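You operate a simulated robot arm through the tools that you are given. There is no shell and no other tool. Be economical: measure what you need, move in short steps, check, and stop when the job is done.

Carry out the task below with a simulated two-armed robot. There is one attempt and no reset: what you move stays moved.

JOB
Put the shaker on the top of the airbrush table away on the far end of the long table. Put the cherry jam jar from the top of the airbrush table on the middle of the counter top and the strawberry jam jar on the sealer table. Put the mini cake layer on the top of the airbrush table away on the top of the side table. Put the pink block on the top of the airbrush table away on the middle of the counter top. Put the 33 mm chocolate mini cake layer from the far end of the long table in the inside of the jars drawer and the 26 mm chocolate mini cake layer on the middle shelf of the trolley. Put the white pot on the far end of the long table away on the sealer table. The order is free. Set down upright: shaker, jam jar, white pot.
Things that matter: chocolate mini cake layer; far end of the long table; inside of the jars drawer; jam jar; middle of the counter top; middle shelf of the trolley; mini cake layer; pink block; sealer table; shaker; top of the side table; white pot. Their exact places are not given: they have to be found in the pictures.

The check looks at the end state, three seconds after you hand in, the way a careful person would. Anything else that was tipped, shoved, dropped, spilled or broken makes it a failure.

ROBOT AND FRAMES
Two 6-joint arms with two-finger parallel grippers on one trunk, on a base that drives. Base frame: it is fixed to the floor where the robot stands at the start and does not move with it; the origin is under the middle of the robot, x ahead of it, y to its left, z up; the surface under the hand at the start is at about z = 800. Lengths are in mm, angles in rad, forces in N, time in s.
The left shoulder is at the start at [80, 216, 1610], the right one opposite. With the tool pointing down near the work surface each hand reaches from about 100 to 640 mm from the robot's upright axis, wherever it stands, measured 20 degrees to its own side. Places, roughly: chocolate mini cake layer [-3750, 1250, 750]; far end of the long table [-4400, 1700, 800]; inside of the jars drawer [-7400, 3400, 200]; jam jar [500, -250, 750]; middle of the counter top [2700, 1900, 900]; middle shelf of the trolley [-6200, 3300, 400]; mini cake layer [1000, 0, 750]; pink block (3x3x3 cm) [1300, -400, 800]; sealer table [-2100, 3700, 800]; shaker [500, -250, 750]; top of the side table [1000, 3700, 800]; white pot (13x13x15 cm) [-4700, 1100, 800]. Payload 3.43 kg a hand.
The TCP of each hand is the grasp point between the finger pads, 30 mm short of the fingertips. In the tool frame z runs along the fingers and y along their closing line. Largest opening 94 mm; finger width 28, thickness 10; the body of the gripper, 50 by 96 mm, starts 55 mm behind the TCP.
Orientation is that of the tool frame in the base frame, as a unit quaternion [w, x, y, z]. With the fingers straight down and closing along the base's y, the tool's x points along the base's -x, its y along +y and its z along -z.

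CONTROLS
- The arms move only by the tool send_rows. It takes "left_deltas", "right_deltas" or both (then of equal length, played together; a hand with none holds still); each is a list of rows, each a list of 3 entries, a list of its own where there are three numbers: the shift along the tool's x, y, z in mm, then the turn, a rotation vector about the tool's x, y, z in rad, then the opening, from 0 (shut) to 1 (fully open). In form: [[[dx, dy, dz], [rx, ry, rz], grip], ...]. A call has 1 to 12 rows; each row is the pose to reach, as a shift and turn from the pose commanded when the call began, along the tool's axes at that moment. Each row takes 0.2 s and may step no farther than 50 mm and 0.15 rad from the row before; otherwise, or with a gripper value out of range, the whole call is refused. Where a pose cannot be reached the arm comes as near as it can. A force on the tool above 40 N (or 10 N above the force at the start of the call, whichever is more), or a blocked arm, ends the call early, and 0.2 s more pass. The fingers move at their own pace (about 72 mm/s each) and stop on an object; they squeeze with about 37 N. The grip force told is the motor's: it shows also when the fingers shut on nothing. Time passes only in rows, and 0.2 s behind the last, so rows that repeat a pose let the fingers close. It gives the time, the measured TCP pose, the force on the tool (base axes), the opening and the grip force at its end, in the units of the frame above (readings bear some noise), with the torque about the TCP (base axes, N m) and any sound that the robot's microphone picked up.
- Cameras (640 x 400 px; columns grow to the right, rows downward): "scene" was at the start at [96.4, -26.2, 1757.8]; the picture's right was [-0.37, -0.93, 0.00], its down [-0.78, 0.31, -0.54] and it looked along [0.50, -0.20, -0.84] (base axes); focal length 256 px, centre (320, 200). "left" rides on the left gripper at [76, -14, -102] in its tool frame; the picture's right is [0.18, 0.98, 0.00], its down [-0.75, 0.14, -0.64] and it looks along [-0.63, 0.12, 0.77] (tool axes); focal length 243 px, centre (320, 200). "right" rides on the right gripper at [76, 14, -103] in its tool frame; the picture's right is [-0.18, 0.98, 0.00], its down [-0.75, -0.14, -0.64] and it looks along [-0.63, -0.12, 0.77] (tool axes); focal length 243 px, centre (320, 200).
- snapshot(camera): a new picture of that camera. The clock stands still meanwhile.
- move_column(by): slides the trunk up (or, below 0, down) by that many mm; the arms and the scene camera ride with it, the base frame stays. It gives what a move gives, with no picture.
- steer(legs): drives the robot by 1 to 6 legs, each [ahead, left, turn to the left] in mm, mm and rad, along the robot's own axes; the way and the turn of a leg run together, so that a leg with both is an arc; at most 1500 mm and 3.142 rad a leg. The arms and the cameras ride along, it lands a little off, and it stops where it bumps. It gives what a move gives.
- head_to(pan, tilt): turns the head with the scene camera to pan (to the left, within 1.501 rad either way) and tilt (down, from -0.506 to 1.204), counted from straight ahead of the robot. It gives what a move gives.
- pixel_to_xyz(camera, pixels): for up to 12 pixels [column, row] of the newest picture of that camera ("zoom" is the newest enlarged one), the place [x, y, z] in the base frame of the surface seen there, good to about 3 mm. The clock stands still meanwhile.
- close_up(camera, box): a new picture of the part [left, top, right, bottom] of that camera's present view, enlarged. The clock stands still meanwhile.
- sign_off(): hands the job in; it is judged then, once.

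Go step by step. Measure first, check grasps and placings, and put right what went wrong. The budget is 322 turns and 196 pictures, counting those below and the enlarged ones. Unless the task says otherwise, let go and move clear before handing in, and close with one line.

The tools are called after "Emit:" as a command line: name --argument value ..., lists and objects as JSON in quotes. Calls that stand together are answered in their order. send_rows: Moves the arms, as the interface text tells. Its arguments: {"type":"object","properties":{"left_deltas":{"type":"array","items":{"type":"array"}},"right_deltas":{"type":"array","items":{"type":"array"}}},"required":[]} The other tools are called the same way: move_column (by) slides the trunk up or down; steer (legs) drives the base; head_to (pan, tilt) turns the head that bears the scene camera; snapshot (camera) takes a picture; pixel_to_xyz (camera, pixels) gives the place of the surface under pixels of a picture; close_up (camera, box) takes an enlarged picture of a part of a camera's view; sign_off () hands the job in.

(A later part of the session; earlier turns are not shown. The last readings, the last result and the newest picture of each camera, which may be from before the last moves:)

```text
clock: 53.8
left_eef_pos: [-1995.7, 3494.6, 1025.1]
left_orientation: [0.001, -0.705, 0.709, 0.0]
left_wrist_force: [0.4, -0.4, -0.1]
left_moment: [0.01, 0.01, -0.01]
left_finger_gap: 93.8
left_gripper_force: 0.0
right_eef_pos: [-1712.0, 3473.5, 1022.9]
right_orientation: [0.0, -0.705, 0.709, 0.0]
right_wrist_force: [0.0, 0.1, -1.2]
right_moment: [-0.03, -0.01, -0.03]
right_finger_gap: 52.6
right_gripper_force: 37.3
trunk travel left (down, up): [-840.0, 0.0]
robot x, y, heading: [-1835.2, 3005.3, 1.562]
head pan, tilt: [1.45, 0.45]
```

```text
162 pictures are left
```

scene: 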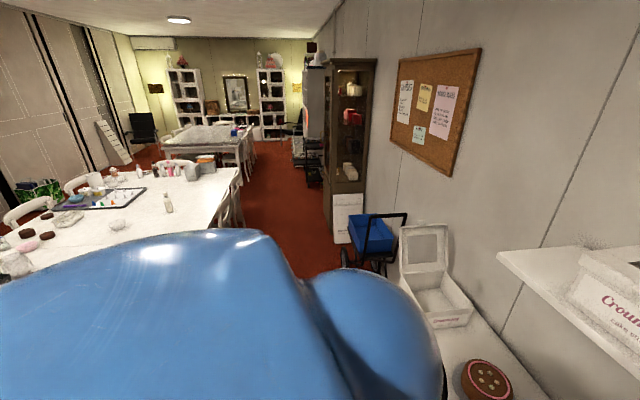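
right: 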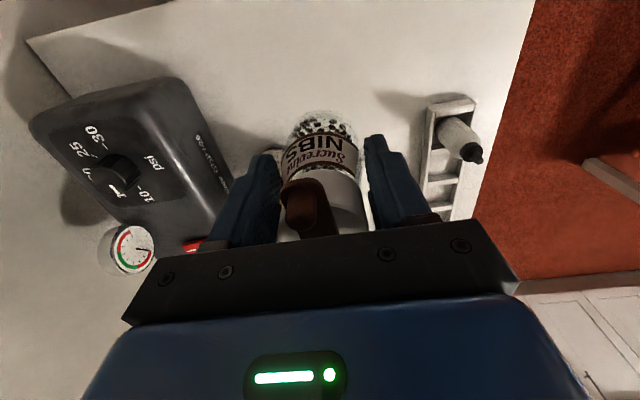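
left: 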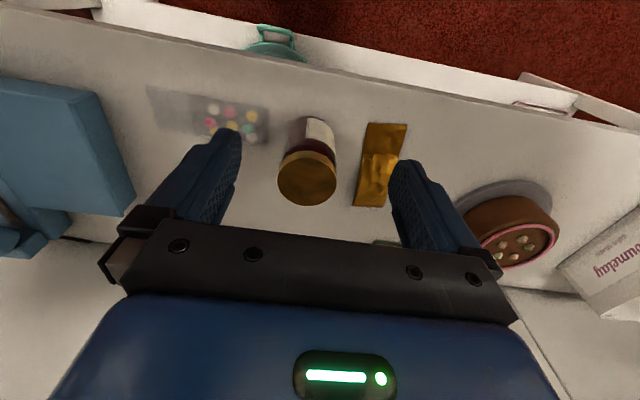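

Strawberry stands well. Now look at the far end of the long table.

Emit:
close_up --camera "scene" --box '[0, 110, 260, 272]'

Emit:
pixel_to_xyz --camera "scene" --pixels '[[168, 207], [117, 224], [240, 168], [204, 160], [145, 188], [95, 182], [229, 225], [340, 262], [320, 150], [250, 160], [110, 172], [30, 233]]'

```text
2.46 times, centred on (130, 191) of scene
```

zoom: 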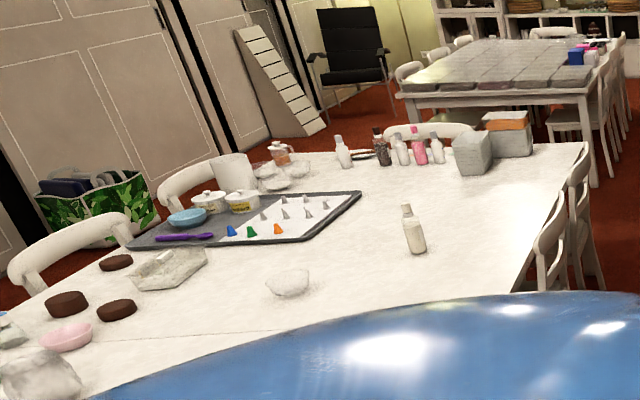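

```text
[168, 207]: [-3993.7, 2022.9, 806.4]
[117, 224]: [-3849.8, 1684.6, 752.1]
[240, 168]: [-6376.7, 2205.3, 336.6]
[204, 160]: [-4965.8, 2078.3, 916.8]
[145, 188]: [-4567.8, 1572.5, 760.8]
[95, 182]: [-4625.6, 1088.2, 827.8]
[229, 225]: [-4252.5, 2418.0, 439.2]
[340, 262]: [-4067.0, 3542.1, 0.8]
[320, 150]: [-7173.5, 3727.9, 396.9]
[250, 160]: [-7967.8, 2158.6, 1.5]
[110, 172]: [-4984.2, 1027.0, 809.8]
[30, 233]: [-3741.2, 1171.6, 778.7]
```

Far end: shaker can be set from the north side near (-4400,2000). I'll turn to face the long table (−y) and strafe along the corridor.

Emit:
steer --legs '[[0, 0, 3.05]]'

Emit:
head_to --pan -0.9 --tilt 0.5

Emit:
snapshot --camera "scene"

```text
clock: 61.5
left_eef_pos: [-1701.0, 2507.8, 1026.5]
left_orientation: [0.001, 0.724, 0.69, -0.001]
left_wrist_force: [-0.5, -0.8, 0.0]
left_moment: [0.02, 0.01, 0.01]
left_finger_gap: 94.0
left_gripper_force: 0.0
right_eef_pos: [-1983.5, 2540.7, 1022.7]
right_orientation: [0.001, 0.724, 0.69, 0.0]
right_wrist_force: [-0.5, 0.4, -2.2]
right_moment: [0.02, -0.01, 0.05]
right_finger_gap: 52.1
right_gripper_force: 37.0
trunk travel left (down, up): [-840.0, 0.0]
robot x, y, heading: [-1837.7, 3010.0, -1.619]
head pan, tilt: [1.45, 0.45]
```

```text
clock: 63.6
left_eef_pos: [-1701.5, 2507.4, 1025.8]
left_orientation: [0.0, 0.725, 0.689, -0.001]
left_wrist_force: [0.1, -0.5, -0.6]
left_moment: [0.0, -0.02, 0.02]
left_finger_gap: 93.9
left_gripper_force: 0.1
right_eef_pos: [-1984.2, 2539.9, 1022.4]
right_orientation: [0.0, 0.724, 0.69, 0.001]
right_wrist_force: [0.0, 0.3, -2.3]
right_moment: [0.01, 0.0, 0.01]
right_finger_gap: 52.4
right_gripper_force: 37.0
trunk travel left (down, up): [-840.0, 0.0]
robot x, y, heading: [-1839.1, 3002.1, -1.617]
head pan, tilt: [-0.901, 0.499]
```

```text
160 pictures are left
```

scene: 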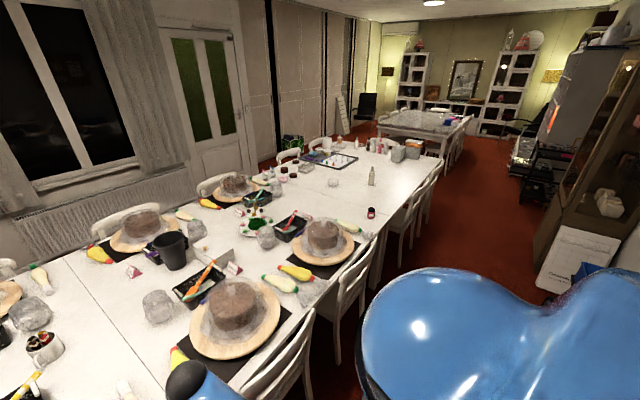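

Check corridor width further on (cabinet and board on the right, chairs left).

Emit:
pixel_to_xyz --camera "scene" --pixels '[[537, 288], [525, 262], [432, 250], [401, 265], [420, 205], [515, 190], [530, 170], [447, 175], [371, 182], [372, 213], [420, 165], [330, 180]]'

Emit:
close_up --camera "scene" --box '[440, 80, 640, 240]'

```text
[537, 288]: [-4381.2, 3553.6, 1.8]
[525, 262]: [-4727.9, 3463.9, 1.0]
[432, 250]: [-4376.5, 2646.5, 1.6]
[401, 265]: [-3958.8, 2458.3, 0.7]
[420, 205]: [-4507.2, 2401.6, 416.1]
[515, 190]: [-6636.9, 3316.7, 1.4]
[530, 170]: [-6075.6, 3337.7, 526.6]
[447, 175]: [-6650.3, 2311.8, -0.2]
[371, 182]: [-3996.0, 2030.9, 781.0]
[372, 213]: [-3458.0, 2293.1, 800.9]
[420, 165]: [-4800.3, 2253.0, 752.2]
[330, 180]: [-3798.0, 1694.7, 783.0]
```

```text
2.50 times, centred on (540, 160) of scene
```

zoom: 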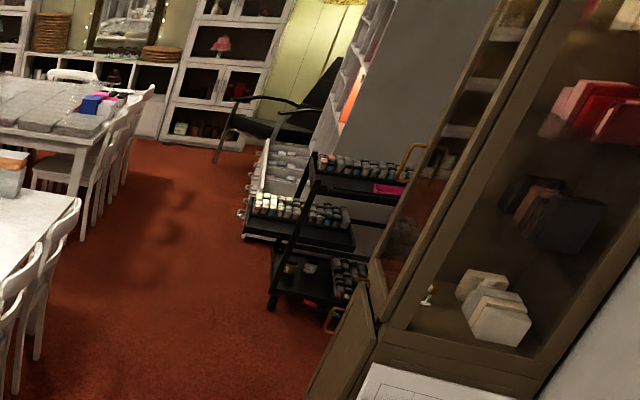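

Passage is clear to x≈-4400 at y≈2950. Strafe there.

Emit:
steer --legs '[[60, -1170, 0.045], [40, -1170, 0]]'

Emit:
head_to --pan -0.1 --tilt 0.65

Emit:
snapshot --camera "scene"

```text
clock: 75.3
left_eef_pos: [-4044.1, 2432.6, 1024.7]
left_orientation: [0.0, 0.701, 0.713, -0.001]
left_wrist_force: [0.4, 0.5, 0.0]
left_moment: [-0.01, -0.01, 0.02]
left_finger_gap: 94.2
left_gripper_force: 0.1
right_eef_pos: [-4327.6, 2447.1, 1023.3]
right_orientation: [0.0, 0.702, 0.712, 0.0]
right_wrist_force: [0.7, -0.2, -2.2]
right_moment: [0.0, 0.01, 0.05]
right_finger_gap: 52.0
right_gripper_force: 37.1
trunk travel left (down, up): [-840.0, 0.0]
robot x, y, heading: [-4209.6, 2919.3, -1.558]
head pan, tilt: [-0.901, 0.499]
```

```text
clock: 76.4
left_eef_pos: [-4045.1, 2432.2, 1025.4]
left_orientation: [0.0, 0.701, 0.713, -0.001]
left_wrist_force: [-0.2, -0.4, 0.3]
left_moment: [-0.01, 0.02, -0.01]
left_finger_gap: 93.8
left_gripper_force: 0.0
right_eef_pos: [-4327.2, 2445.6, 1022.6]
right_orientation: [-0.002, 0.701, 0.713, 0.001]
right_wrist_force: [1.2, -0.2, -2.1]
right_moment: [0.02, -0.05, -0.02]
right_finger_gap: 52.5
right_gripper_force: 36.8
trunk travel left (down, up): [-840.0, 0.0]
robot x, y, heading: [-4212.9, 2918.8, -1.558]
head pan, tilt: [-0.099, 0.649]
```

```text
158 pictures are left
```

scene: 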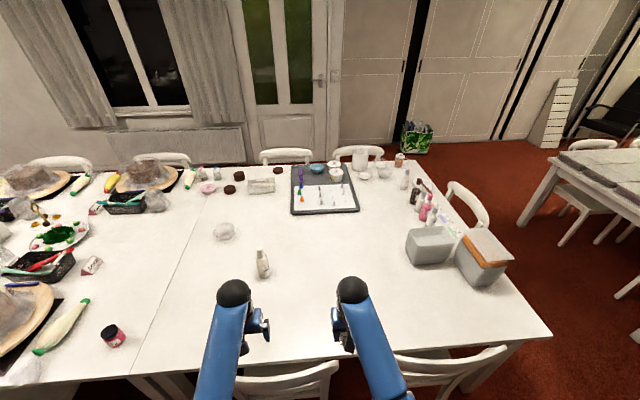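

The far end has lots of free surface around (340,260). Measure spots, and zoom on the layers and pot.

Emit:
pixel_to_xyz --camera "scene" --pixels '[[340, 260], [330, 300], [400, 300], [550, 335], [262, 265], [238, 174], [230, 187], [278, 170], [335, 170], [317, 168], [420, 160], [150, 374]]'

Emit:
close_up --camera "scene" --box '[190, 140, 350, 240]'

Emit:
close_up --camera "scene" --box '[280, 130, 440, 230]'

```text
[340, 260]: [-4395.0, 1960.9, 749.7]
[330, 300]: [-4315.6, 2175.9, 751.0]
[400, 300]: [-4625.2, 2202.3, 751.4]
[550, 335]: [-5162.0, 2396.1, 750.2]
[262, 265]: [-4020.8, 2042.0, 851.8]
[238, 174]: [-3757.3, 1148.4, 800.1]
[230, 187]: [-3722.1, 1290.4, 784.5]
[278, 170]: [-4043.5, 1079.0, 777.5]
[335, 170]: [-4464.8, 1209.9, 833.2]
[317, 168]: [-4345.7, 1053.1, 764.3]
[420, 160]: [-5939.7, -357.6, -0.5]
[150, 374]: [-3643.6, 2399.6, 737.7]
```

```text
4.00 times, centred on (270, 190) of scene
```

zoom: 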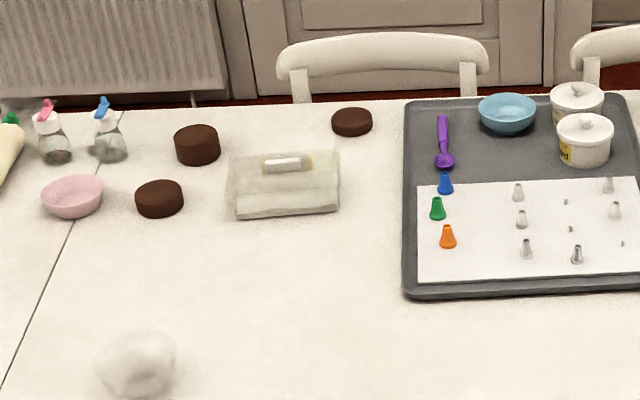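

```text
4.00 times, centred on (360, 180) of scene
```

zoom: 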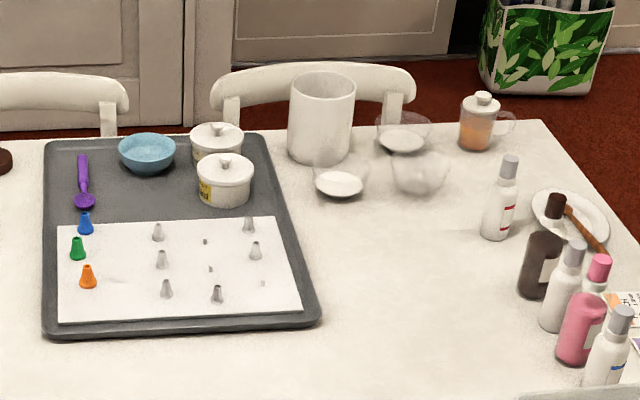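

Layers: tops at 800 (50 mm), 784 (≈33 mm, at (-3722,1290)) and 777 (≈26 mm, at (-4043,1079)). Pot is the white cylinder near (-4700,1100). Now extend both hands over the table.

Emit:
send_rows --right_deltas '[[[-45, -15, 0], [0, 0, 0], 0], [[-90, -30, 0], [0, 0, 0], 0], [[-135, -45, 0], [0, 0, 0], 0], [[-180, -60, 5], [0, 0, 0], 0], [[-215, -60, 20], [0, 0, 0], 0]]' --left_deltas '[[[-45, 0, -5], [0, 0, 0], 1], [[-90, 0, -10], [0, 0, 0], 1], [[-135, 0, -10], [0, 0, 0], 1], [[-180, 0, -10], [0, 0, 0], 1], [[-200, 0, -10], [0, 0, 0], 1]]'

```text
clock: 77.6
left_eef_pos: [-4041.7, 2227.8, 1032.8]
left_orientation: [-0.001, 0.702, 0.712, 0.0]
left_wrist_force: [1.5, -0.5, -0.2]
left_moment: [0.04, 0.0, -0.02]
left_finger_gap: 94.0
left_gripper_force: 0.1
right_eef_pos: [-4385.5, 2226.7, 1000.5]
right_orientation: [-0.001, 0.702, 0.712, 0.003]
right_wrist_force: [0.0, 0.6, -3.5]
right_moment: [0.03, -0.02, -0.02]
right_finger_gap: 52.1
right_gripper_force: 37.0
trunk travel left (down, up): [-840.0, 0.0]
robot x, y, heading: [-4216.2, 2919.3, -1.553]
head pan, tilt: [-0.099, 0.649]
```

Reaching fine. Lower the trunk 120 mm and extend the right hand further to y≈2060.

Emit:
move_column --by -120

Emit:
send_rows --right_deltas '[[[-45, 0, -5], [0, 0, 0], 0], [[-90, 0, -5], [0, 0, 0], 0], [[-130, 0, 0], [0, 0, 0], 0], [[-165, 0, 10], [0, 0, 0], 0]]'

Emit:
snapshot --camera "right"

```text
clock: 79.1
left_eef_pos: [-4042.1, 2231.7, 914.2]
left_orientation: [0.0, 0.702, 0.712, 0.0]
left_wrist_force: [-0.2, -0.5, -0.4]
left_moment: [0.01, 0.0, 0.01]
left_finger_gap: 93.9
left_gripper_force: 0.1
right_eef_pos: [-4384.3, 2227.7, 884.7]
right_orientation: [-0.001, 0.701, 0.713, 0.001]
right_wrist_force: [-0.1, 0.0, -2.3]
right_moment: [0.01, -0.03, 0.01]
right_finger_gap: 52.0
right_gripper_force: 37.1
trunk travel left (down, up): [-720.0, 120.0]
robot x, y, heading: [-4215.6, 2919.3, -1.552]
head pan, tilt: [-0.099, 0.649]
```

```text
clock: 80.1
left_eef_pos: [-4041.8, 2230.6, 914.9]
left_orientation: [0.0, 0.702, 0.713, 0.0]
left_wrist_force: [0.0, 0.9, -0.8]
left_moment: [0.0, -0.02, 0.0]
left_finger_gap: 93.9
left_gripper_force: 0.0
right_eef_pos: [-4386.3, 2211.8, 904.2]
right_orientation: [-0.001, 0.702, 0.712, 0.001]
right_wrist_force: [0.5, -0.8, -1.7]
right_moment: [0.02, -0.03, -0.04]
right_finger_gap: 51.9
right_gripper_force: 36.7
right hand out of reach, approached as far as the arm can: row 1, 2, 3, 4
trunk travel left (down, up): [-720.0, 120.0]
robot x, y, heading: [-4214.4, 2918.2, -1.558]
head pan, tilt: [-0.099, 0.649]
```

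```text
155 pictures are left
```

right: 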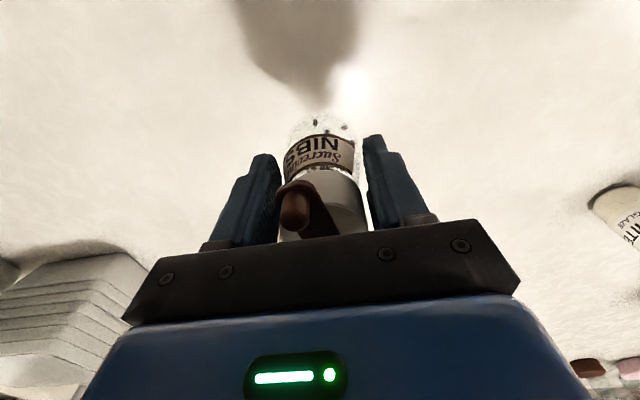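

The far-end module spans x -5160…-3640, y 1000…2396, so (-4386,2200) is well inside. Lower the shaker here.

Emit:
send_rows --right_deltas '[[[10, 0, 40], [0, 0, 0], 0], [[10, 0, 70], [0, 0, 0], 0], [[10, 0, 80], [0, 0, 0], 0], [[10, 0, 84], [0, 0, 0], 0]]'

```text
clock: 81.1
left_eef_pos: [-4042.7, 2232.2, 914.5]
left_orientation: [0.0, 0.702, 0.713, -0.001]
left_wrist_force: [-0.5, 0.2, -0.2]
left_moment: [0.01, 0.02, -0.02]
left_finger_gap: 94.0
left_gripper_force: 0.1
right_eef_pos: [-4389.2, 2247.2, 837.0]
right_orientation: [-0.001, 0.701, 0.713, 0.0]
right_wrist_force: [0.3, 0.9, -1.5]
right_moment: [0.03, -0.04, -0.02]
right_finger_gap: 51.8
right_gripper_force: 37.3
right hand out of reach, approached as far as the arm can: row 1, 2, 3, 4
trunk travel left (down, up): [-720.0, 120.0]
robot x, y, heading: [-4212.3, 2922.7, -1.555]
head pan, tilt: [-0.099, 0.649]
```

The commanded point was beyond reach; pull it back a bit and read.

Emit:
send_rows --right_deltas '[[[45, 0, -25], [0, 0, 0], 0], [[90, 0, -25], [0, 0, 0], 0], [[135, 0, -25], [0, 0, 0], 0]]'

```text
refused: row 1 steps farther than a row can; nothing moved
```

Emit:
send_rows --right_deltas '[[[30, 0, -15], [0, 0, 0], 0]]'

```text
clock: 81.5
left_eef_pos: [-4042.2, 2232.4, 916.5]
left_orientation: [0.0, 0.701, 0.713, -0.001]
left_wrist_force: [0.7, -0.1, -0.8]
left_moment: [0.0, 0.0, 0.03]
left_finger_gap: 93.9
left_gripper_force: 0.0
right_eef_pos: [-4389.6, 2279.3, 853.4]
right_orientation: [-0.001, 0.701, 0.713, 0.001]
right_wrist_force: [0.3, 0.7, -1.8]
right_moment: [-0.03, 0.0, 0.02]
right_finger_gap: 52.2
right_gripper_force: 37.4
trunk travel left (down, up): [-720.0, 120.0]
robot x, y, heading: [-4209.6, 2916.7, -1.548]
head pan, tilt: [-0.099, 0.649]
```

Reach is nearly at its limit at this height; lower the trunk 30 mm then ease forward and down.

Emit:
move_column --by -30

Emit:
send_rows --right_deltas '[[[-20, 0, 0], [0, 0, 0], 0], [[-35, 0, 2], [0, 0, 0], 0], [[-35, 0, 5], [0, 0, 0], 0], [[-35, 0, 7], [0, 0, 0], 0], [[-35, 0, 8], [0, 0, 0], 0]]'

```text
clock: 82.3
left_eef_pos: [-4041.4, 2231.8, 885.0]
left_orientation: [0.001, 0.702, 0.712, -0.001]
left_wrist_force: [-0.1, -0.1, -0.5]
left_moment: [0.02, 0.0, 0.0]
left_finger_gap: 94.0
left_gripper_force: 0.0
right_eef_pos: [-4391.0, 2276.8, 823.6]
right_orientation: [0.0, 0.701, 0.713, 0.001]
right_wrist_force: [-0.1, 0.2, -1.8]
right_moment: [0.04, -0.01, -0.02]
right_finger_gap: 52.1
right_gripper_force: 36.7
trunk travel left (down, up): [-690.0, 150.0]
robot x, y, heading: [-4212.0, 2918.6, -1.554]
head pan, tilt: [-0.099, 0.649]
```

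```text
clock: 83.5
left_eef_pos: [-4041.3, 2234.2, 886.7]
left_orientation: [0.001, 0.702, 0.712, -0.001]
left_wrist_force: [0.4, -0.2, -0.1]
left_moment: [0.0, -0.01, 0.05]
left_finger_gap: 94.1
left_gripper_force: 0.0
right_eef_pos: [-4388.8, 2242.8, 817.9]
right_orientation: [0.001, 0.702, 0.713, -0.002]
right_wrist_force: [-1.2, 1.8, 21.1]
right_moment: [0.45, 0.13, -0.01]
right_finger_gap: 52.1
right_gripper_force: 37.0
trunk travel left (down, up): [-690.0, 150.0]
robot x, y, heading: [-4210.2, 2919.5, -1.55]
head pan, tilt: [-0.099, 0.649]
```

Contact (21 N up). Ease off slightly, release, rise and check.

Emit:
send_rows --right_deltas '[[[0, 0, -2], [0, 0, 0], 0], [[0, 0, -2], [0, 0, 0], 0.7], [[0, 0, -2], [0, 0, 0], 1], [[0, 0, -2], [0, 0, 0], 1], [[0, 0, -40], [0, 0, 0], 1], [[0, 0, -85], [0, 0, 0], 1], [[20, 0, -120], [0, 0, 0], 1]]'

Emit:
snapshot --camera "right"

```text
clock: 85.1
left_eef_pos: [-4041.5, 2232.4, 886.4]
left_orientation: [0.001, 0.701, 0.713, -0.001]
left_wrist_force: [-0.6, -0.3, -0.3]
left_moment: [-0.01, 0.01, 0.0]
left_finger_gap: 94.2
left_gripper_force: 0.0
right_eef_pos: [-4388.7, 2261.6, 935.6]
right_orientation: [0.0, 0.702, 0.713, 0.0]
right_wrist_force: [-0.1, -0.1, 0.8]
right_moment: [0.0, -0.02, 0.01]
right_finger_gap: 94.2
right_gripper_force: 0.1
trunk travel left (down, up): [-690.0, 150.0]
robot x, y, heading: [-4213.3, 2919.9, -1.554]
head pan, tilt: [-0.099, 0.649]
```

```text
154 pictures are left
```

right: 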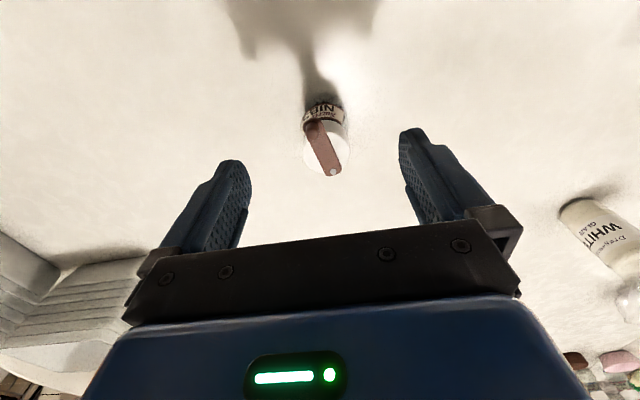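

Shaker stands upright. Raise the trunk and look at the gap past the table's far end for the way to the south aisle.

Emit:
move_column --by 150

Emit:
head_to --pan -0.75 --tilt 0.55

Emit:
snapshot --camera "scene"

```text
clock: 86.8
left_eef_pos: [-4041.2, 2230.5, 1033.4]
left_orientation: [0.002, 0.701, 0.713, 0.0]
left_wrist_force: [0.6, -0.1, 1.1]
left_moment: [0.01, 0.02, -0.02]
left_finger_gap: 93.7
left_gripper_force: 0.1
right_eef_pos: [-4387.9, 2260.7, 1084.4]
right_orientation: [0.0, 0.701, 0.713, 0.0]
right_wrist_force: [0.9, 0.3, -0.3]
right_moment: [0.0, 0.03, -0.01]
right_finger_gap: 93.9
right_gripper_force: 0.1
trunk travel left (down, up): [-840.0, 0.0]
robot x, y, heading: [-4213.9, 2917.8, -1.553]
head pan, tilt: [-0.099, 0.649]
```

```text
clock: 87.8
left_eef_pos: [-4042.1, 2231.2, 1035.0]
left_orientation: [0.001, 0.702, 0.712, 0.0]
left_wrist_force: [-0.4, -0.4, -0.2]
left_moment: [0.01, 0.0, 0.0]
left_finger_gap: 94.1
left_gripper_force: 0.1
right_eef_pos: [-4388.4, 2260.7, 1085.9]
right_orientation: [0.0, 0.701, 0.713, 0.0]
right_wrist_force: [-0.1, 0.6, -0.6]
right_moment: [0.01, 0.02, 0.02]
right_finger_gap: 93.9
right_gripper_force: 0.1
trunk travel left (down, up): [-840.0, 0.0]
robot x, y, heading: [-4211.4, 2915.7, -1.558]
head pan, tilt: [-0.75, 0.55]
```

```text
153 pictures are left
```

scene: 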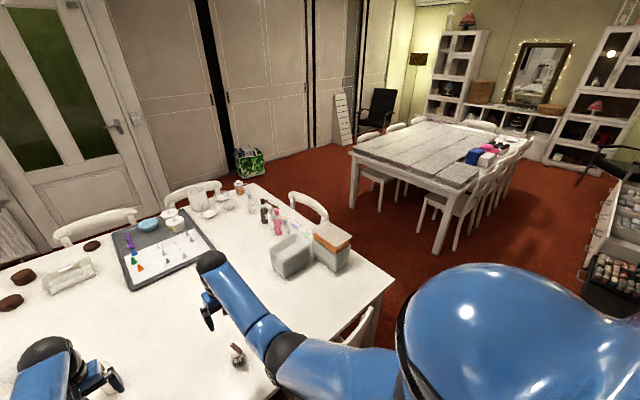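

Emit:
pixel_to_xyz --camera "scene" --pixels '[[440, 255], [352, 208], [436, 182], [350, 153], [322, 205], [328, 222], [250, 178], [180, 182], [103, 213], [415, 230], [310, 150], [60, 240]]'

Emit:
close_up --camera "scene" --box '[160, 150, 320, 250]'

```text
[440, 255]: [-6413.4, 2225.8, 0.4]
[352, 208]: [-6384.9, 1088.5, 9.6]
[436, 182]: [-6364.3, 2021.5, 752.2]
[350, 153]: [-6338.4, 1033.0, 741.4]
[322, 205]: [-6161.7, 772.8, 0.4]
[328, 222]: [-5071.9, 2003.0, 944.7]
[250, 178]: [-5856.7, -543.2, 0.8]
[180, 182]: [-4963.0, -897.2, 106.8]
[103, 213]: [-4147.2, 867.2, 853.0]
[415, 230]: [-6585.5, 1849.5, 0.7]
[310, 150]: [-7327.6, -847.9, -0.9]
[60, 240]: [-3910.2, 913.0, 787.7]
```

```text
4.00 times, centred on (240, 200) of scene
```

zoom: 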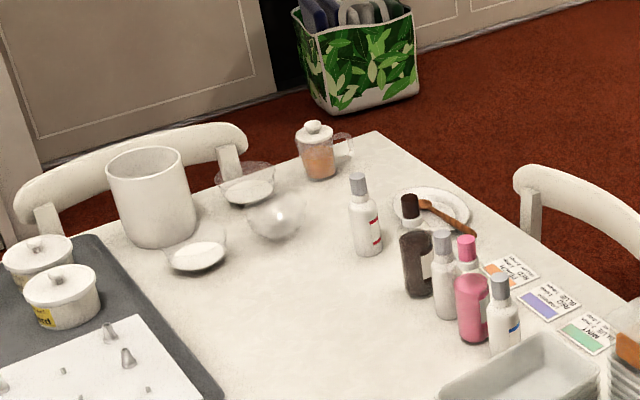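

The gap between tables (x -5250…-6340) is wide. Retract the hands, strafe west to x≈-5800, and drive south.

Emit:
send_rows --right_deltas '[[[45, 0, 0], [0, 0, 0], 1], [[90, 0, 0], [0, 0, 0], 1], [[135, 0, 0], [0, 0, 0], 1], [[170, 0, 0], [0, 0, 0], 1]]' --left_deltas '[[[45, 0, 0], [0, 0, 0], 1], [[90, 0, 0], [0, 0, 0], 1], [[135, 0, 0], [0, 0, 0], 1], [[180, 0, 0], [0, 0, 0], 1]]'

Emit:
steer --legs '[[0, -790, 0], [0, -790, 0]]'

Emit:
head_to --pan 0.2 --tilt 0.6

Emit:
snapshot --camera "scene"

```text
clock: 88.8
left_eef_pos: [-4040.5, 2416.0, 1033.6]
left_orientation: [0.001, 0.701, 0.713, -0.001]
left_wrist_force: [-0.1, 0.7, 0.2]
left_moment: [-0.02, -0.01, 0.02]
left_finger_gap: 93.9
left_gripper_force: 0.0
right_eef_pos: [-4391.7, 2423.6, 1060.0]
right_orientation: [0.002, 0.702, 0.713, -0.002]
right_wrist_force: [-0.4, 0.1, 0.8]
right_moment: [0.0, -0.01, 0.01]
right_finger_gap: 94.0
right_gripper_force: 0.0
right hand out of reach, approached as far as the arm can: row 3, 4
trunk travel left (down, up): [-840.0, 0.0]
robot x, y, heading: [-4213.3, 2920.3, -1.55]
head pan, tilt: [-0.75, 0.55]
```

```text
clock: 96.8
left_eef_pos: [-5592.6, 2388.1, 1032.6]
left_orientation: [-0.001, 0.695, 0.719, -0.001]
left_wrist_force: [-0.4, -0.4, 0.1]
left_moment: [0.0, 0.0, 0.0]
left_finger_gap: 93.8
left_gripper_force: 0.1
right_eef_pos: [-5943.9, 2389.5, 1058.5]
right_orientation: [0.001, 0.695, 0.719, -0.002]
right_wrist_force: [-0.5, -0.4, 0.2]
right_moment: [-0.03, 0.04, 0.04]
right_finger_gap: 93.9
right_gripper_force: 0.1
trunk travel left (down, up): [-840.0, 0.0]
robot x, y, heading: [-5779.4, 2891.3, -1.54]
head pan, tilt: [-0.75, 0.55]
```

```text
clock: 98.1
left_eef_pos: [-5592.3, 2389.0, 1032.0]
left_orientation: [0.0, 0.694, 0.72, 0.0]
left_wrist_force: [0.3, 0.4, -0.1]
left_moment: [-0.05, -0.04, 0.0]
left_finger_gap: 94.0
left_gripper_force: 0.1
right_eef_pos: [-5945.3, 2390.3, 1058.9]
right_orientation: [0.002, 0.695, 0.719, -0.001]
right_wrist_force: [0.3, 0.0, 0.3]
right_moment: [0.02, -0.01, -0.01]
right_finger_gap: 94.0
right_gripper_force: 0.0
trunk travel left (down, up): [-840.0, 0.0]
robot x, y, heading: [-5775.9, 2888.3, -1.537]
head pan, tilt: [0.201, 0.6]
```

```text
151 pictures are left
```

scene: 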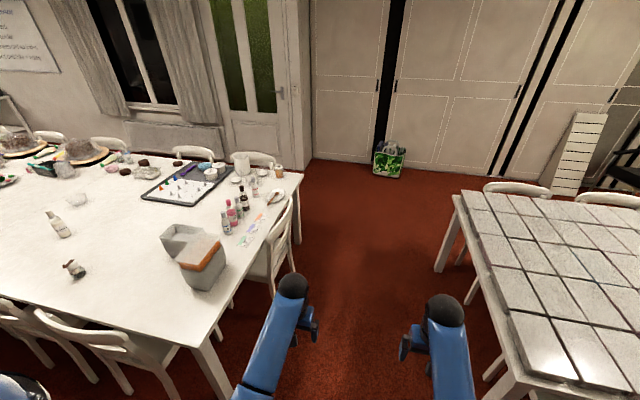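

The passage is clear. Drive south to y≈450.

Emit:
steer --legs '[[1200, -70, -0.03], [1170, 0, 0]]'

Emit:
steer --legs '[[0, 0, 3.05]]'

Emit:
head_to --pan -0.9 --tilt 0.6

Emit:
snapshot --camera "scene"

```text
clock: 109.8
left_eef_pos: [-5684.1, -11.4, 1032.7]
left_orientation: [0.0, 0.709, 0.706, -0.001]
left_wrist_force: [-0.1, -0.5, -0.3]
left_moment: [-0.04, 0.01, 0.0]
left_finger_gap: 94.1
left_gripper_force: 0.0
right_eef_pos: [-6036.3, 3.4, 1059.1]
right_orientation: [0.001, 0.708, 0.706, -0.001]
right_wrist_force: [0.0, -0.3, -0.4]
right_moment: [-0.02, -0.01, -0.01]
right_finger_gap: 93.9
right_gripper_force: 0.1
trunk travel left (down, up): [-840.0, 0.0]
robot x, y, heading: [-5846.3, 499.2, -1.575]
head pan, tilt: [0.201, 0.6]
```

```text
clock: 117.6
left_eef_pos: [-6017.7, 1001.5, 1032.8]
left_orientation: [0.0, 0.71, -0.704, -0.001]
left_wrist_force: [0.7, 0.0, -0.2]
left_moment: [-0.04, -0.02, -0.02]
left_finger_gap: 94.1
left_gripper_force: 0.0
right_eef_pos: [-5664.3, 991.8, 1058.6]
right_orientation: [-0.001, 0.711, -0.704, -0.002]
right_wrist_force: [0.0, 0.5, 0.9]
right_moment: [0.03, 0.01, -0.04]
right_finger_gap: 93.9
right_gripper_force: 0.0
trunk travel left (down, up): [-840.0, 0.0]
robot x, y, heading: [-5848.5, 492.2, 1.584]
head pan, tilt: [0.201, 0.6]
```

```text
clock: 118.9
left_eef_pos: [-6016.7, 1001.0, 1032.5]
left_orientation: [-0.001, 0.711, -0.704, -0.001]
left_wrist_force: [0.7, 0.7, 0.1]
left_moment: [0.01, 0.02, -0.02]
left_finger_gap: 94.1
left_gripper_force: 0.1
right_eef_pos: [-5664.4, 992.6, 1058.2]
right_orientation: [-0.002, 0.711, -0.703, -0.001]
right_wrist_force: [-0.3, -0.1, 0.2]
right_moment: [0.02, 0.02, -0.04]
right_finger_gap: 93.9
right_gripper_force: 0.1
trunk travel left (down, up): [-840.0, 0.0]
robot x, y, heading: [-5843.7, 492.6, 1.58]
head pan, tilt: [-0.901, 0.6]
```

```text
150 pictures are left
```

scene: 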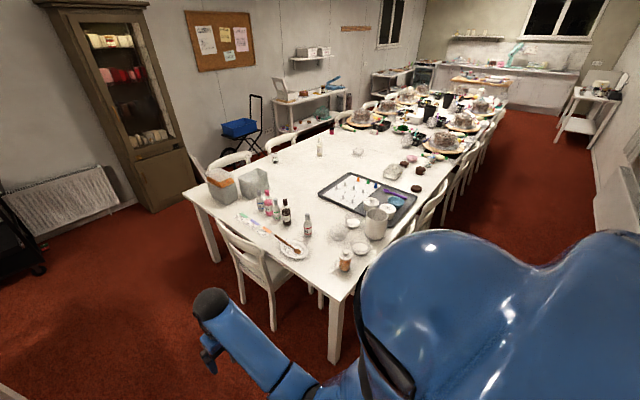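

Measure the south-side chairs' extents and aisle.

Emit:
pixel_to_xyz --camera "scene" --pixels '[[452, 205], [470, 185], [440, 195], [455, 172], [430, 205], [415, 222], [480, 160], [520, 200], [500, 130], [375, 212], [420, 170], [406, 162]]'

Emit:
close_up --camera "scene" --box '[360, 110, 520, 240]'

```text
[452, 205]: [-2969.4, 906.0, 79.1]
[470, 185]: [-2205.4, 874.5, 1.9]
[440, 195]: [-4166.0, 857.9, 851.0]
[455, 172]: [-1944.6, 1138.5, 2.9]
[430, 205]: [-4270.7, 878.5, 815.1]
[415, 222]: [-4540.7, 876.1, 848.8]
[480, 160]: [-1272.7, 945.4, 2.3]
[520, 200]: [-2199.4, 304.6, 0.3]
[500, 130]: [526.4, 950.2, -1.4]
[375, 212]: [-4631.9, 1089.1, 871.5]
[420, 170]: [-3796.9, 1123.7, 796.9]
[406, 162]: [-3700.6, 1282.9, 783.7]
```

```text
3.08 times, centred on (440, 175) of scene
```

zoom: 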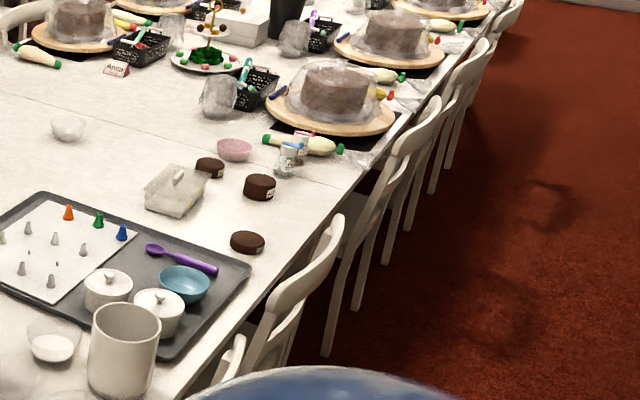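

Chairs reach y≈860; robot at y≈470 keeps a margin. Strafe east to x≈-3880.

Emit:
steer --legs '[[-30, -955, 0], [-10, -955, 0]]'

Emit:
head_to --pan 0.0 --tilt 0.8

Emit:
snapshot --camera "scene"

```text
clock: 128.5
left_eef_pos: [-4107.4, 986.0, 1032.0]
left_orientation: [0.001, -0.705, 0.71, 0.001]
left_wrist_force: [-0.2, -0.5, 0.2]
left_moment: [0.03, 0.0, 0.0]
left_finger_gap: 94.1
left_gripper_force: 0.0
right_eef_pos: [-3755.1, 971.0, 1058.7]
right_orientation: [0.002, -0.704, 0.71, 0.0]
right_wrist_force: [-0.1, 0.4, -0.2]
right_moment: [0.0, -0.01, 0.02]
right_finger_gap: 93.9
right_gripper_force: 0.1
trunk travel left (down, up): [-840.0, 0.0]
robot x, y, heading: [-3950.3, 478.0, 1.565]
head pan, tilt: [-0.901, 0.6]
```

```text
clock: 129.7
left_eef_pos: [-4106.5, 986.4, 1033.0]
left_orientation: [0.0, -0.704, 0.71, 0.001]
left_wrist_force: [0.2, 0.9, -0.4]
left_moment: [-0.03, 0.0, 0.0]
left_finger_gap: 93.9
left_gripper_force: 0.0
right_eef_pos: [-3755.9, 970.1, 1059.9]
right_orientation: [0.002, -0.704, 0.71, 0.001]
right_wrist_force: [0.0, 0.2, 0.1]
right_moment: [0.03, 0.01, 0.02]
right_finger_gap: 94.1
right_gripper_force: 0.1
trunk travel left (down, up): [-840.0, 0.0]
robot x, y, heading: [-3946.6, 483.5, 1.563]
head pan, tilt: [0.0, 0.799]
```

```text
148 pictures are left
```

scene: 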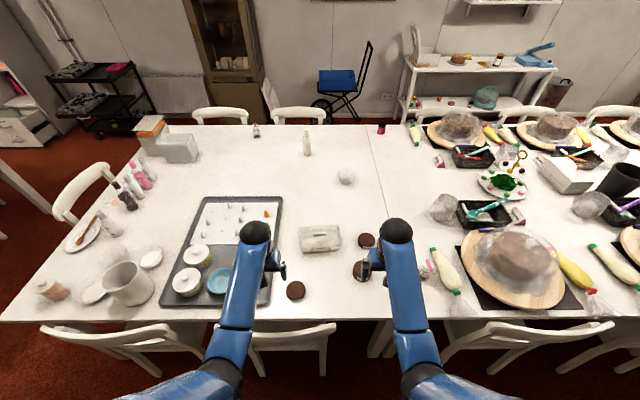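

Layers at (295,290), (362,269), (367,240). Measure tops and sides and zoom on them.

Emit:
pixel_to_xyz --camera "scene" --pixels '[[295, 289], [359, 268], [367, 240], [288, 290], [303, 290], [360, 240], [374, 240], [366, 246], [130, 270], [110, 285], [150, 285], [130, 265]]'

Emit:
close_up --camera "scene" --box '[280, 220, 400, 310]'

Emit:
snapshot --camera "right"

Emit:
snapshot --camera "left"

```text
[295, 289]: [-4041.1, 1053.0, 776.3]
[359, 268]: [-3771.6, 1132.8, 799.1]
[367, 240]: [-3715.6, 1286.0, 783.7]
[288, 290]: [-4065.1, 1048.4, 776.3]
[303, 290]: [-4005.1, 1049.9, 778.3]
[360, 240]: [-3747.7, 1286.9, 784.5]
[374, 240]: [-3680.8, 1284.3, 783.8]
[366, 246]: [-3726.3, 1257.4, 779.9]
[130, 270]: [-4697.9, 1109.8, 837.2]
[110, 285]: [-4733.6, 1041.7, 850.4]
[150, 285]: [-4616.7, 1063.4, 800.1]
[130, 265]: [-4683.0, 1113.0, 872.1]
```

```text
4.44 times, centred on (340, 265) of scene
```

zoom: 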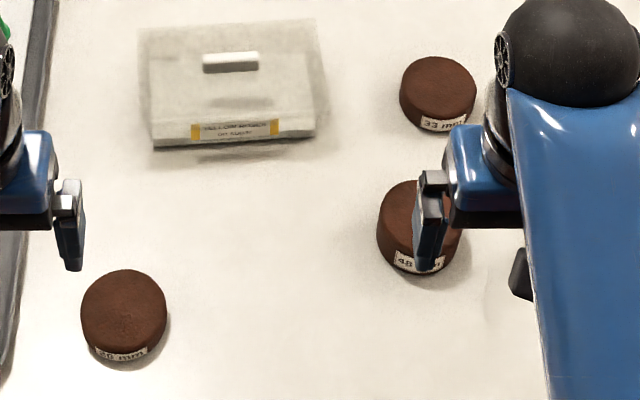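

```text
146 pictures are left
```

right: 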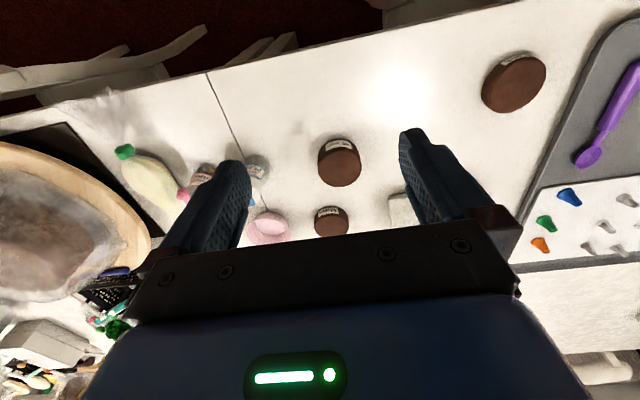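

```text
145 pictures are left
```

left: 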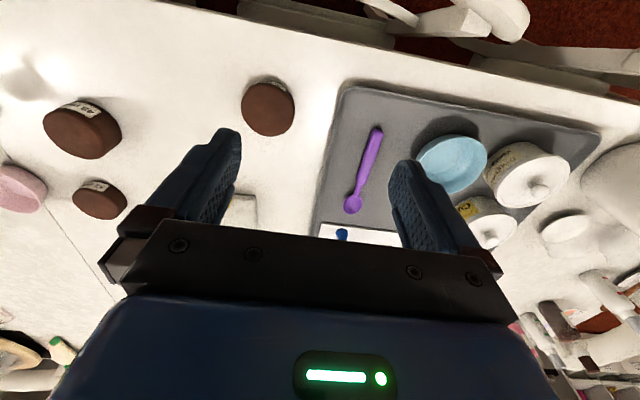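

Labels confirm: 33 mm at ~(-3716,1287), 26 mm at ~(-4040,1055), the other is 48 mm. Measure edges from wrist cameras.

Emit:
pixel_to_xyz --camera "left" --pixels '[[245, 110], [291, 105], [268, 90], [268, 132], [268, 110]]'

Emit:
pixel_to_xyz --camera "right" --pixels '[[317, 225], [346, 222], [331, 215], [331, 233], [321, 168], [357, 168]]'

```text
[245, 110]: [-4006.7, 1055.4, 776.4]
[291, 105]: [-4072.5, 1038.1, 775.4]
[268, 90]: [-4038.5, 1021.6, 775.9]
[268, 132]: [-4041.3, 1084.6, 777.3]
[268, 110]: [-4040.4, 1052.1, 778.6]
```

```text
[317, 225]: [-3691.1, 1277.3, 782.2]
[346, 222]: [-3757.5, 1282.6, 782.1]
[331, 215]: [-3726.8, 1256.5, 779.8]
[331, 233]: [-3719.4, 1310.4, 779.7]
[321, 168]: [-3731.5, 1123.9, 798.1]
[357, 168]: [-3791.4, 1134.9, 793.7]
```

26 mm centre (-4040,1053). Move the left hand above it.

Emit:
send_rows --left_deltas '[[[-33, -33, 0], [0, 0, 0], 1], [[-66, -66, 15], [0, 0, 0], 1], [[-66, -66, 60], [0, 0, 0], 1], [[-66, -66, 105], [0, 0, 0], 1], [[-66, -66, 150], [0, 0, 0], 1], [[-66, -66, 180], [0, 0, 0], 1]]'

Emit:
snapshot --camera "left"

```text
clock: 131.1
left_eef_pos: [-4038.0, 1053.9, 852.0]
left_orientation: [0.001, -0.705, 0.71, 0.001]
left_wrist_force: [0.0, 0.3, -1.2]
left_moment: [0.02, 0.0, -0.02]
left_finger_gap: 93.9
left_gripper_force: 0.0
right_eef_pos: [-3755.1, 971.6, 1058.8]
right_orientation: [0.001, -0.704, 0.71, 0.001]
right_wrist_force: [0.9, 0.5, -0.2]
right_moment: [-0.02, -0.01, 0.01]
right_finger_gap: 94.0
right_gripper_force: 0.0
trunk travel left (down, up): [-840.0, 0.0]
robot x, y, heading: [-3948.4, 479.1, 1.56]
head pan, tilt: [0.0, 0.799]
```

```text
144 pictures are left
```

left: 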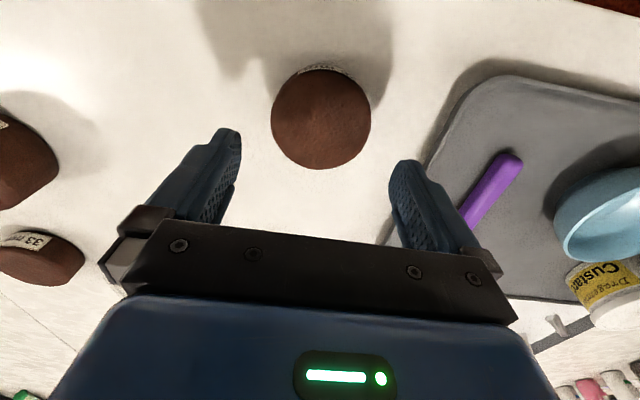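

Centred in x; slightly forward in y. Check tray edge clearance for the -x finger.

Emit:
pixel_to_xyz --camera "left" --pixels '[[430, 160], [450, 110], [470, 75], [321, 72], [321, 168], [272, 118], [370, 118]]'

```text
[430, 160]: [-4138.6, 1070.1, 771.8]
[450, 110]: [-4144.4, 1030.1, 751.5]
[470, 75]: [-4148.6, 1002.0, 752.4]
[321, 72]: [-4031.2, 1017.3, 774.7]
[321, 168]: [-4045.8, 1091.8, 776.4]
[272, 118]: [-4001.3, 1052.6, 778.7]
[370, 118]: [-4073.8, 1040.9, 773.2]
```

Centre (-4038,1053) matches; tray is clear. Descend and grip.

Emit:
send_rows --left_deltas '[[[0, 0, 40], [0, 0, 0], 1], [[0, 0, 60], [0, 0, 0], 1], [[0, 0, 66], [0, 0, 0], 1], [[0, 0, 66], [0, 0, 0], 0.3], [[0, 0, 66], [0, 0, 0], 0], [[0, 0, 66], [0, 0, 0], 0]]'

Emit:
send_rows --left_deltas '[[[0, 0, -40], [0, 0, 0], 0], [[0, 0, -85], [0, 0, 0], 0], [[0, 0, -130], [0, 0, 0], 0], [[0, 0, -175], [0, 0, 0], 0], [[0, 0, -215], [0, 0, 0], 0]]'

Emit:
snapshot --camera "left"

```text
clock: 132.5
left_eef_pos: [-4044.6, 1029.9, 819.1]
left_orientation: [0.0, -0.704, 0.71, 0.001]
left_wrist_force: [0.3, -0.2, 0.3]
left_moment: [0.01, 0.04, 0.0]
left_finger_gap: 0.0
left_gripper_force: 14.9
left hand out of reach, approached as far as the arm can: row 1, 2, 3, 4, 5, 6
right_eef_pos: [-3755.0, 971.4, 1058.0]
right_orientation: [0.001, -0.705, 0.709, 0.001]
right_wrist_force: [0.4, 0.2, 0.2]
right_moment: [0.01, 0.04, 0.0]
right_finger_gap: 93.9
right_gripper_force: 0.1
trunk travel left (down, up): [-840.0, 0.0]
robot x, y, heading: [-3944.9, 475.7, 1.563]
head pan, tilt: [0.0, 0.799]
```

```text
clock: 133.7
left_eef_pos: [-4044.1, 1030.8, 1037.2]
left_orientation: [0.001, -0.705, 0.709, 0.0]
left_wrist_force: [-0.1, -0.6, -0.1]
left_moment: [-0.03, 0.02, 0.0]
left_finger_gap: 0.0
left_gripper_force: 32.8
right_eef_pos: [-3754.9, 969.3, 1059.6]
right_orientation: [0.002, -0.704, 0.71, 0.002]
right_wrist_force: [-0.3, -0.5, 0.8]
right_moment: [-0.03, 0.03, -0.01]
right_finger_gap: 94.0
right_gripper_force: 0.2
trunk travel left (down, up): [-840.0, 0.0]
robot x, y, heading: [-3944.4, 474.6, 1.563]
head pan, tilt: [0.0, 0.799]
```

```text
143 pictures are left
```

left: 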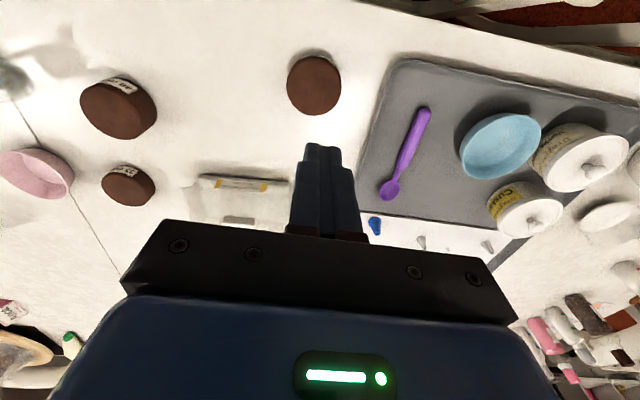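

The low z was out of reach with the trunk fully up (nothing touched). Lower the trunk 200 mm, then redo.

Emit:
move_column --by -190

Emit:
send_rows --left_deltas '[[[-12, -5, 0], [0, 0, 0], 1], [[-23, -6, 0], [0, 0, 0], 1], [[-23, -6, 0], [0, 0, 0], 1], [[-23, -6, 0], [0, 0, 0], 1]]' --right_deltas '[[[0, 0, -40], [0, 0, 0], 1], [[0, 0, -80], [0, 0, 0], 1], [[0, 0, -120], [0, 0, 0], 1], [[0, 0, -120], [0, 0, 0], 1]]'

Emit:
snapshot --camera "left"

```text
clock: 135.7
left_eef_pos: [-4042.6, 1032.1, 846.6]
left_orientation: [0.0, -0.705, 0.709, 0.001]
left_wrist_force: [-0.3, -0.1, -0.2]
left_moment: [0.03, 0.0, 0.01]
left_finger_gap: 0.2
left_gripper_force: 33.5
right_eef_pos: [-3755.4, 971.1, 868.7]
right_orientation: [0.001, -0.705, 0.709, 0.002]
right_wrist_force: [-0.3, -1.0, 0.6]
right_moment: [-0.04, -0.01, 0.04]
right_finger_gap: 94.1
right_gripper_force: 0.1
trunk travel left (down, up): [-650.0, 190.0]
robot x, y, heading: [-3942.6, 479.4, 1.56]
head pan, tilt: [0.0, 0.799]
```

```text
clock: 136.7
left_eef_pos: [-4038.7, 1054.7, 847.4]
left_orientation: [0.0, -0.704, 0.71, 0.001]
left_wrist_force: [-0.3, -0.2, -0.1]
left_moment: [-0.02, 0.02, 0.02]
left_finger_gap: 94.1
left_gripper_force: 0.0
right_eef_pos: [-3758.9, 996.9, 879.7]
right_orientation: [0.002, -0.705, 0.709, 0.002]
right_wrist_force: [-0.2, 0.2, -0.7]
right_moment: [0.03, 0.0, -0.02]
right_finger_gap: 93.9
right_gripper_force: 0.1
right hand out of reach, approached as far as the arm can: row 1, 2, 3, 4
trunk travel left (down, up): [-650.0, 190.0]
robot x, y, heading: [-3946.5, 480.5, 1.562]
head pan, tilt: [0.0, 0.799]
```

```text
142 pictures are left
```

left: 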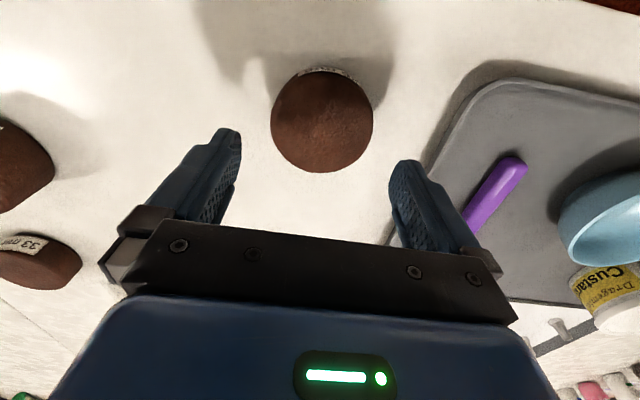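

Aligned again. Descend and grip.

Emit:
send_rows --left_deltas '[[[0, 0, 35], [0, 0, 0], 1], [[0, 0, 55], [0, 0, 0], 1], [[0, 0, 62], [0, 0, 0], 1]]'

Emit:
send_rows --left_deltas '[[[0, 0, 0], [0, 0, 0], 0.5], [[0, 0, 0], [0, 0, 0], 0], [[0, 0, 0], [0, 0, 0], 0], [[0, 0, -20], [0, 0, 0], 0], [[0, 0, -50], [0, 0, 0], 0]]'

Emit:
snapshot --camera "left"

```text
clock: 137.5
left_eef_pos: [-4035.0, 1056.0, 784.6]
left_orientation: [0.0, -0.704, 0.71, 0.002]
left_wrist_force: [0.3, 0.0, 0.2]
left_moment: [-0.01, -0.02, 0.03]
left_finger_gap: 93.7
left_gripper_force: 0.1
right_eef_pos: [-3758.9, 996.9, 878.0]
right_orientation: [0.002, -0.705, 0.71, 0.002]
right_wrist_force: [-0.2, -0.3, -1.7]
right_moment: [-0.01, -0.01, -0.01]
right_finger_gap: 94.0
right_gripper_force: 0.1
trunk travel left (down, up): [-650.0, 190.0]
robot x, y, heading: [-3947.4, 478.9, 1.561]
head pan, tilt: [0.0, 0.799]
```

```text
clock: 138.7
left_eef_pos: [-4036.0, 1056.9, 833.5]
left_orientation: [0.001, -0.705, 0.71, 0.0]
left_wrist_force: [0.0, -0.5, -0.3]
left_moment: [0.0, 0.0, -0.04]
left_finger_gap: 78.0
left_gripper_force: 36.8
right_eef_pos: [-3758.4, 996.6, 879.7]
right_orientation: [0.002, -0.704, 0.71, 0.001]
right_wrist_force: [-1.1, 0.0, -0.1]
right_moment: [0.0, 0.02, -0.01]
right_finger_gap: 94.0
right_gripper_force: 0.1
trunk travel left (down, up): [-650.0, 190.0]
robot x, y, heading: [-3946.9, 475.8, 1.562]
head pan, tilt: [0.0, 0.799]
```

```text
141 pictures are left
```

left: 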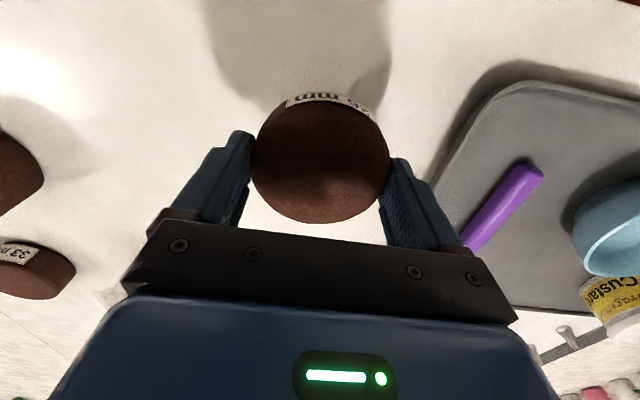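

26 mm layer held (78 mm). Next the 33 mm: extend the right hand forward & up, raise the left, then lower the trunk 110.

Emit:
send_rows --left_deltas '[[[0, 0, -40], [0, 0, 0], 0], [[0, 0, -80], [0, 0, 0], 0], [[0, 0, -105], [0, 0, 0], 0], [[0, 0, -105], [0, 0, 0], 0]]' --right_deltas '[[[-35, -10, -20], [0, 0, 0], 1], [[-75, -20, -40], [0, 0, 0], 1], [[-110, -30, -65], [0, 0, 0], 1], [[-135, -40, -85], [0, 0, 0], 1]]'

Emit:
move_column --by -100

Emit:
send_rows --right_deltas '[[[-20, 0, 0], [0, -0.12, 0], 1], [[-50, 0, 0], [0, -0.24, 0], 1], [[-90, 0, 0], [0, -0.36, 0], 1], [[-120, 0, 0], [0, -0.4, 0], 1]]'

Emit:
snapshot --camera "right"

```text
clock: 139.7
left_eef_pos: [-4035.6, 1065.7, 920.8]
left_orientation: [0.0, -0.705, 0.709, 0.001]
left_wrist_force: [0.3, -1.2, -0.6]
left_moment: [0.01, 0.0, 0.02]
left_finger_gap: 78.2
left_gripper_force: 37.2
left hand out of reach, approached as far as the arm can: row 3, 4
right_eef_pos: [-3713.8, 1138.1, 964.5]
right_orientation: [0.001, -0.705, 0.709, 0.0]
right_wrist_force: [-0.1, 0.8, 0.0]
right_moment: [0.03, -0.02, 0.01]
right_finger_gap: 93.7
right_gripper_force: 0.1
right hand out of reach, approached as far as the arm can: row 1
trunk travel left (down, up): [-650.0, 190.0]
robot x, y, heading: [-3945.9, 479.0, 1.56]
head pan, tilt: [0.0, 0.799]
```

```text
clock: 141.1
left_eef_pos: [-4035.9, 1064.4, 822.9]
left_orientation: [0.001, -0.705, 0.709, 0.001]
left_wrist_force: [-0.7, 0.4, -0.9]
left_moment: [-0.01, -0.03, -0.01]
left_finger_gap: 78.1
left_gripper_force: 37.0
right_eef_pos: [-3713.6, 1135.0, 865.3]
right_orientation: [0.001, -0.705, 0.709, 0.001]
right_wrist_force: [-0.1, -0.7, 0.4]
right_moment: [0.01, -0.02, 0.03]
right_finger_gap: 93.9
right_gripper_force: 0.0
trunk travel left (down, up): [-550.0, 290.0]
robot x, y, heading: [-3943.9, 482.8, 1.567]
head pan, tilt: [0.0, 0.799]
```

```text
clock: 142.1
left_eef_pos: [-4034.7, 1064.8, 822.1]
left_orientation: [0.001, -0.705, 0.709, 0.001]
left_wrist_force: [-0.6, -0.1, 0.0]
left_moment: [0.0, 0.02, -0.01]
left_finger_gap: 78.1
left_gripper_force: 37.1
right_eef_pos: [-3712.1, 1256.3, 865.8]
right_orientation: [0.141, -0.691, 0.694, 0.142]
right_wrist_force: [-0.7, -0.3, -0.4]
right_moment: [-0.02, -0.01, -0.01]
right_finger_gap: 93.8
right_gripper_force: 0.1
trunk travel left (down, up): [-550.0, 290.0]
robot x, y, heading: [-3949.0, 480.3, 1.56]
head pan, tilt: [0.0, 0.799]
```

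```text
140 pictures are left
```

right: 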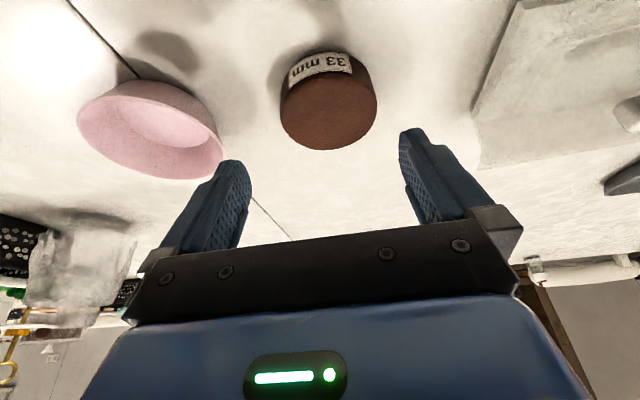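

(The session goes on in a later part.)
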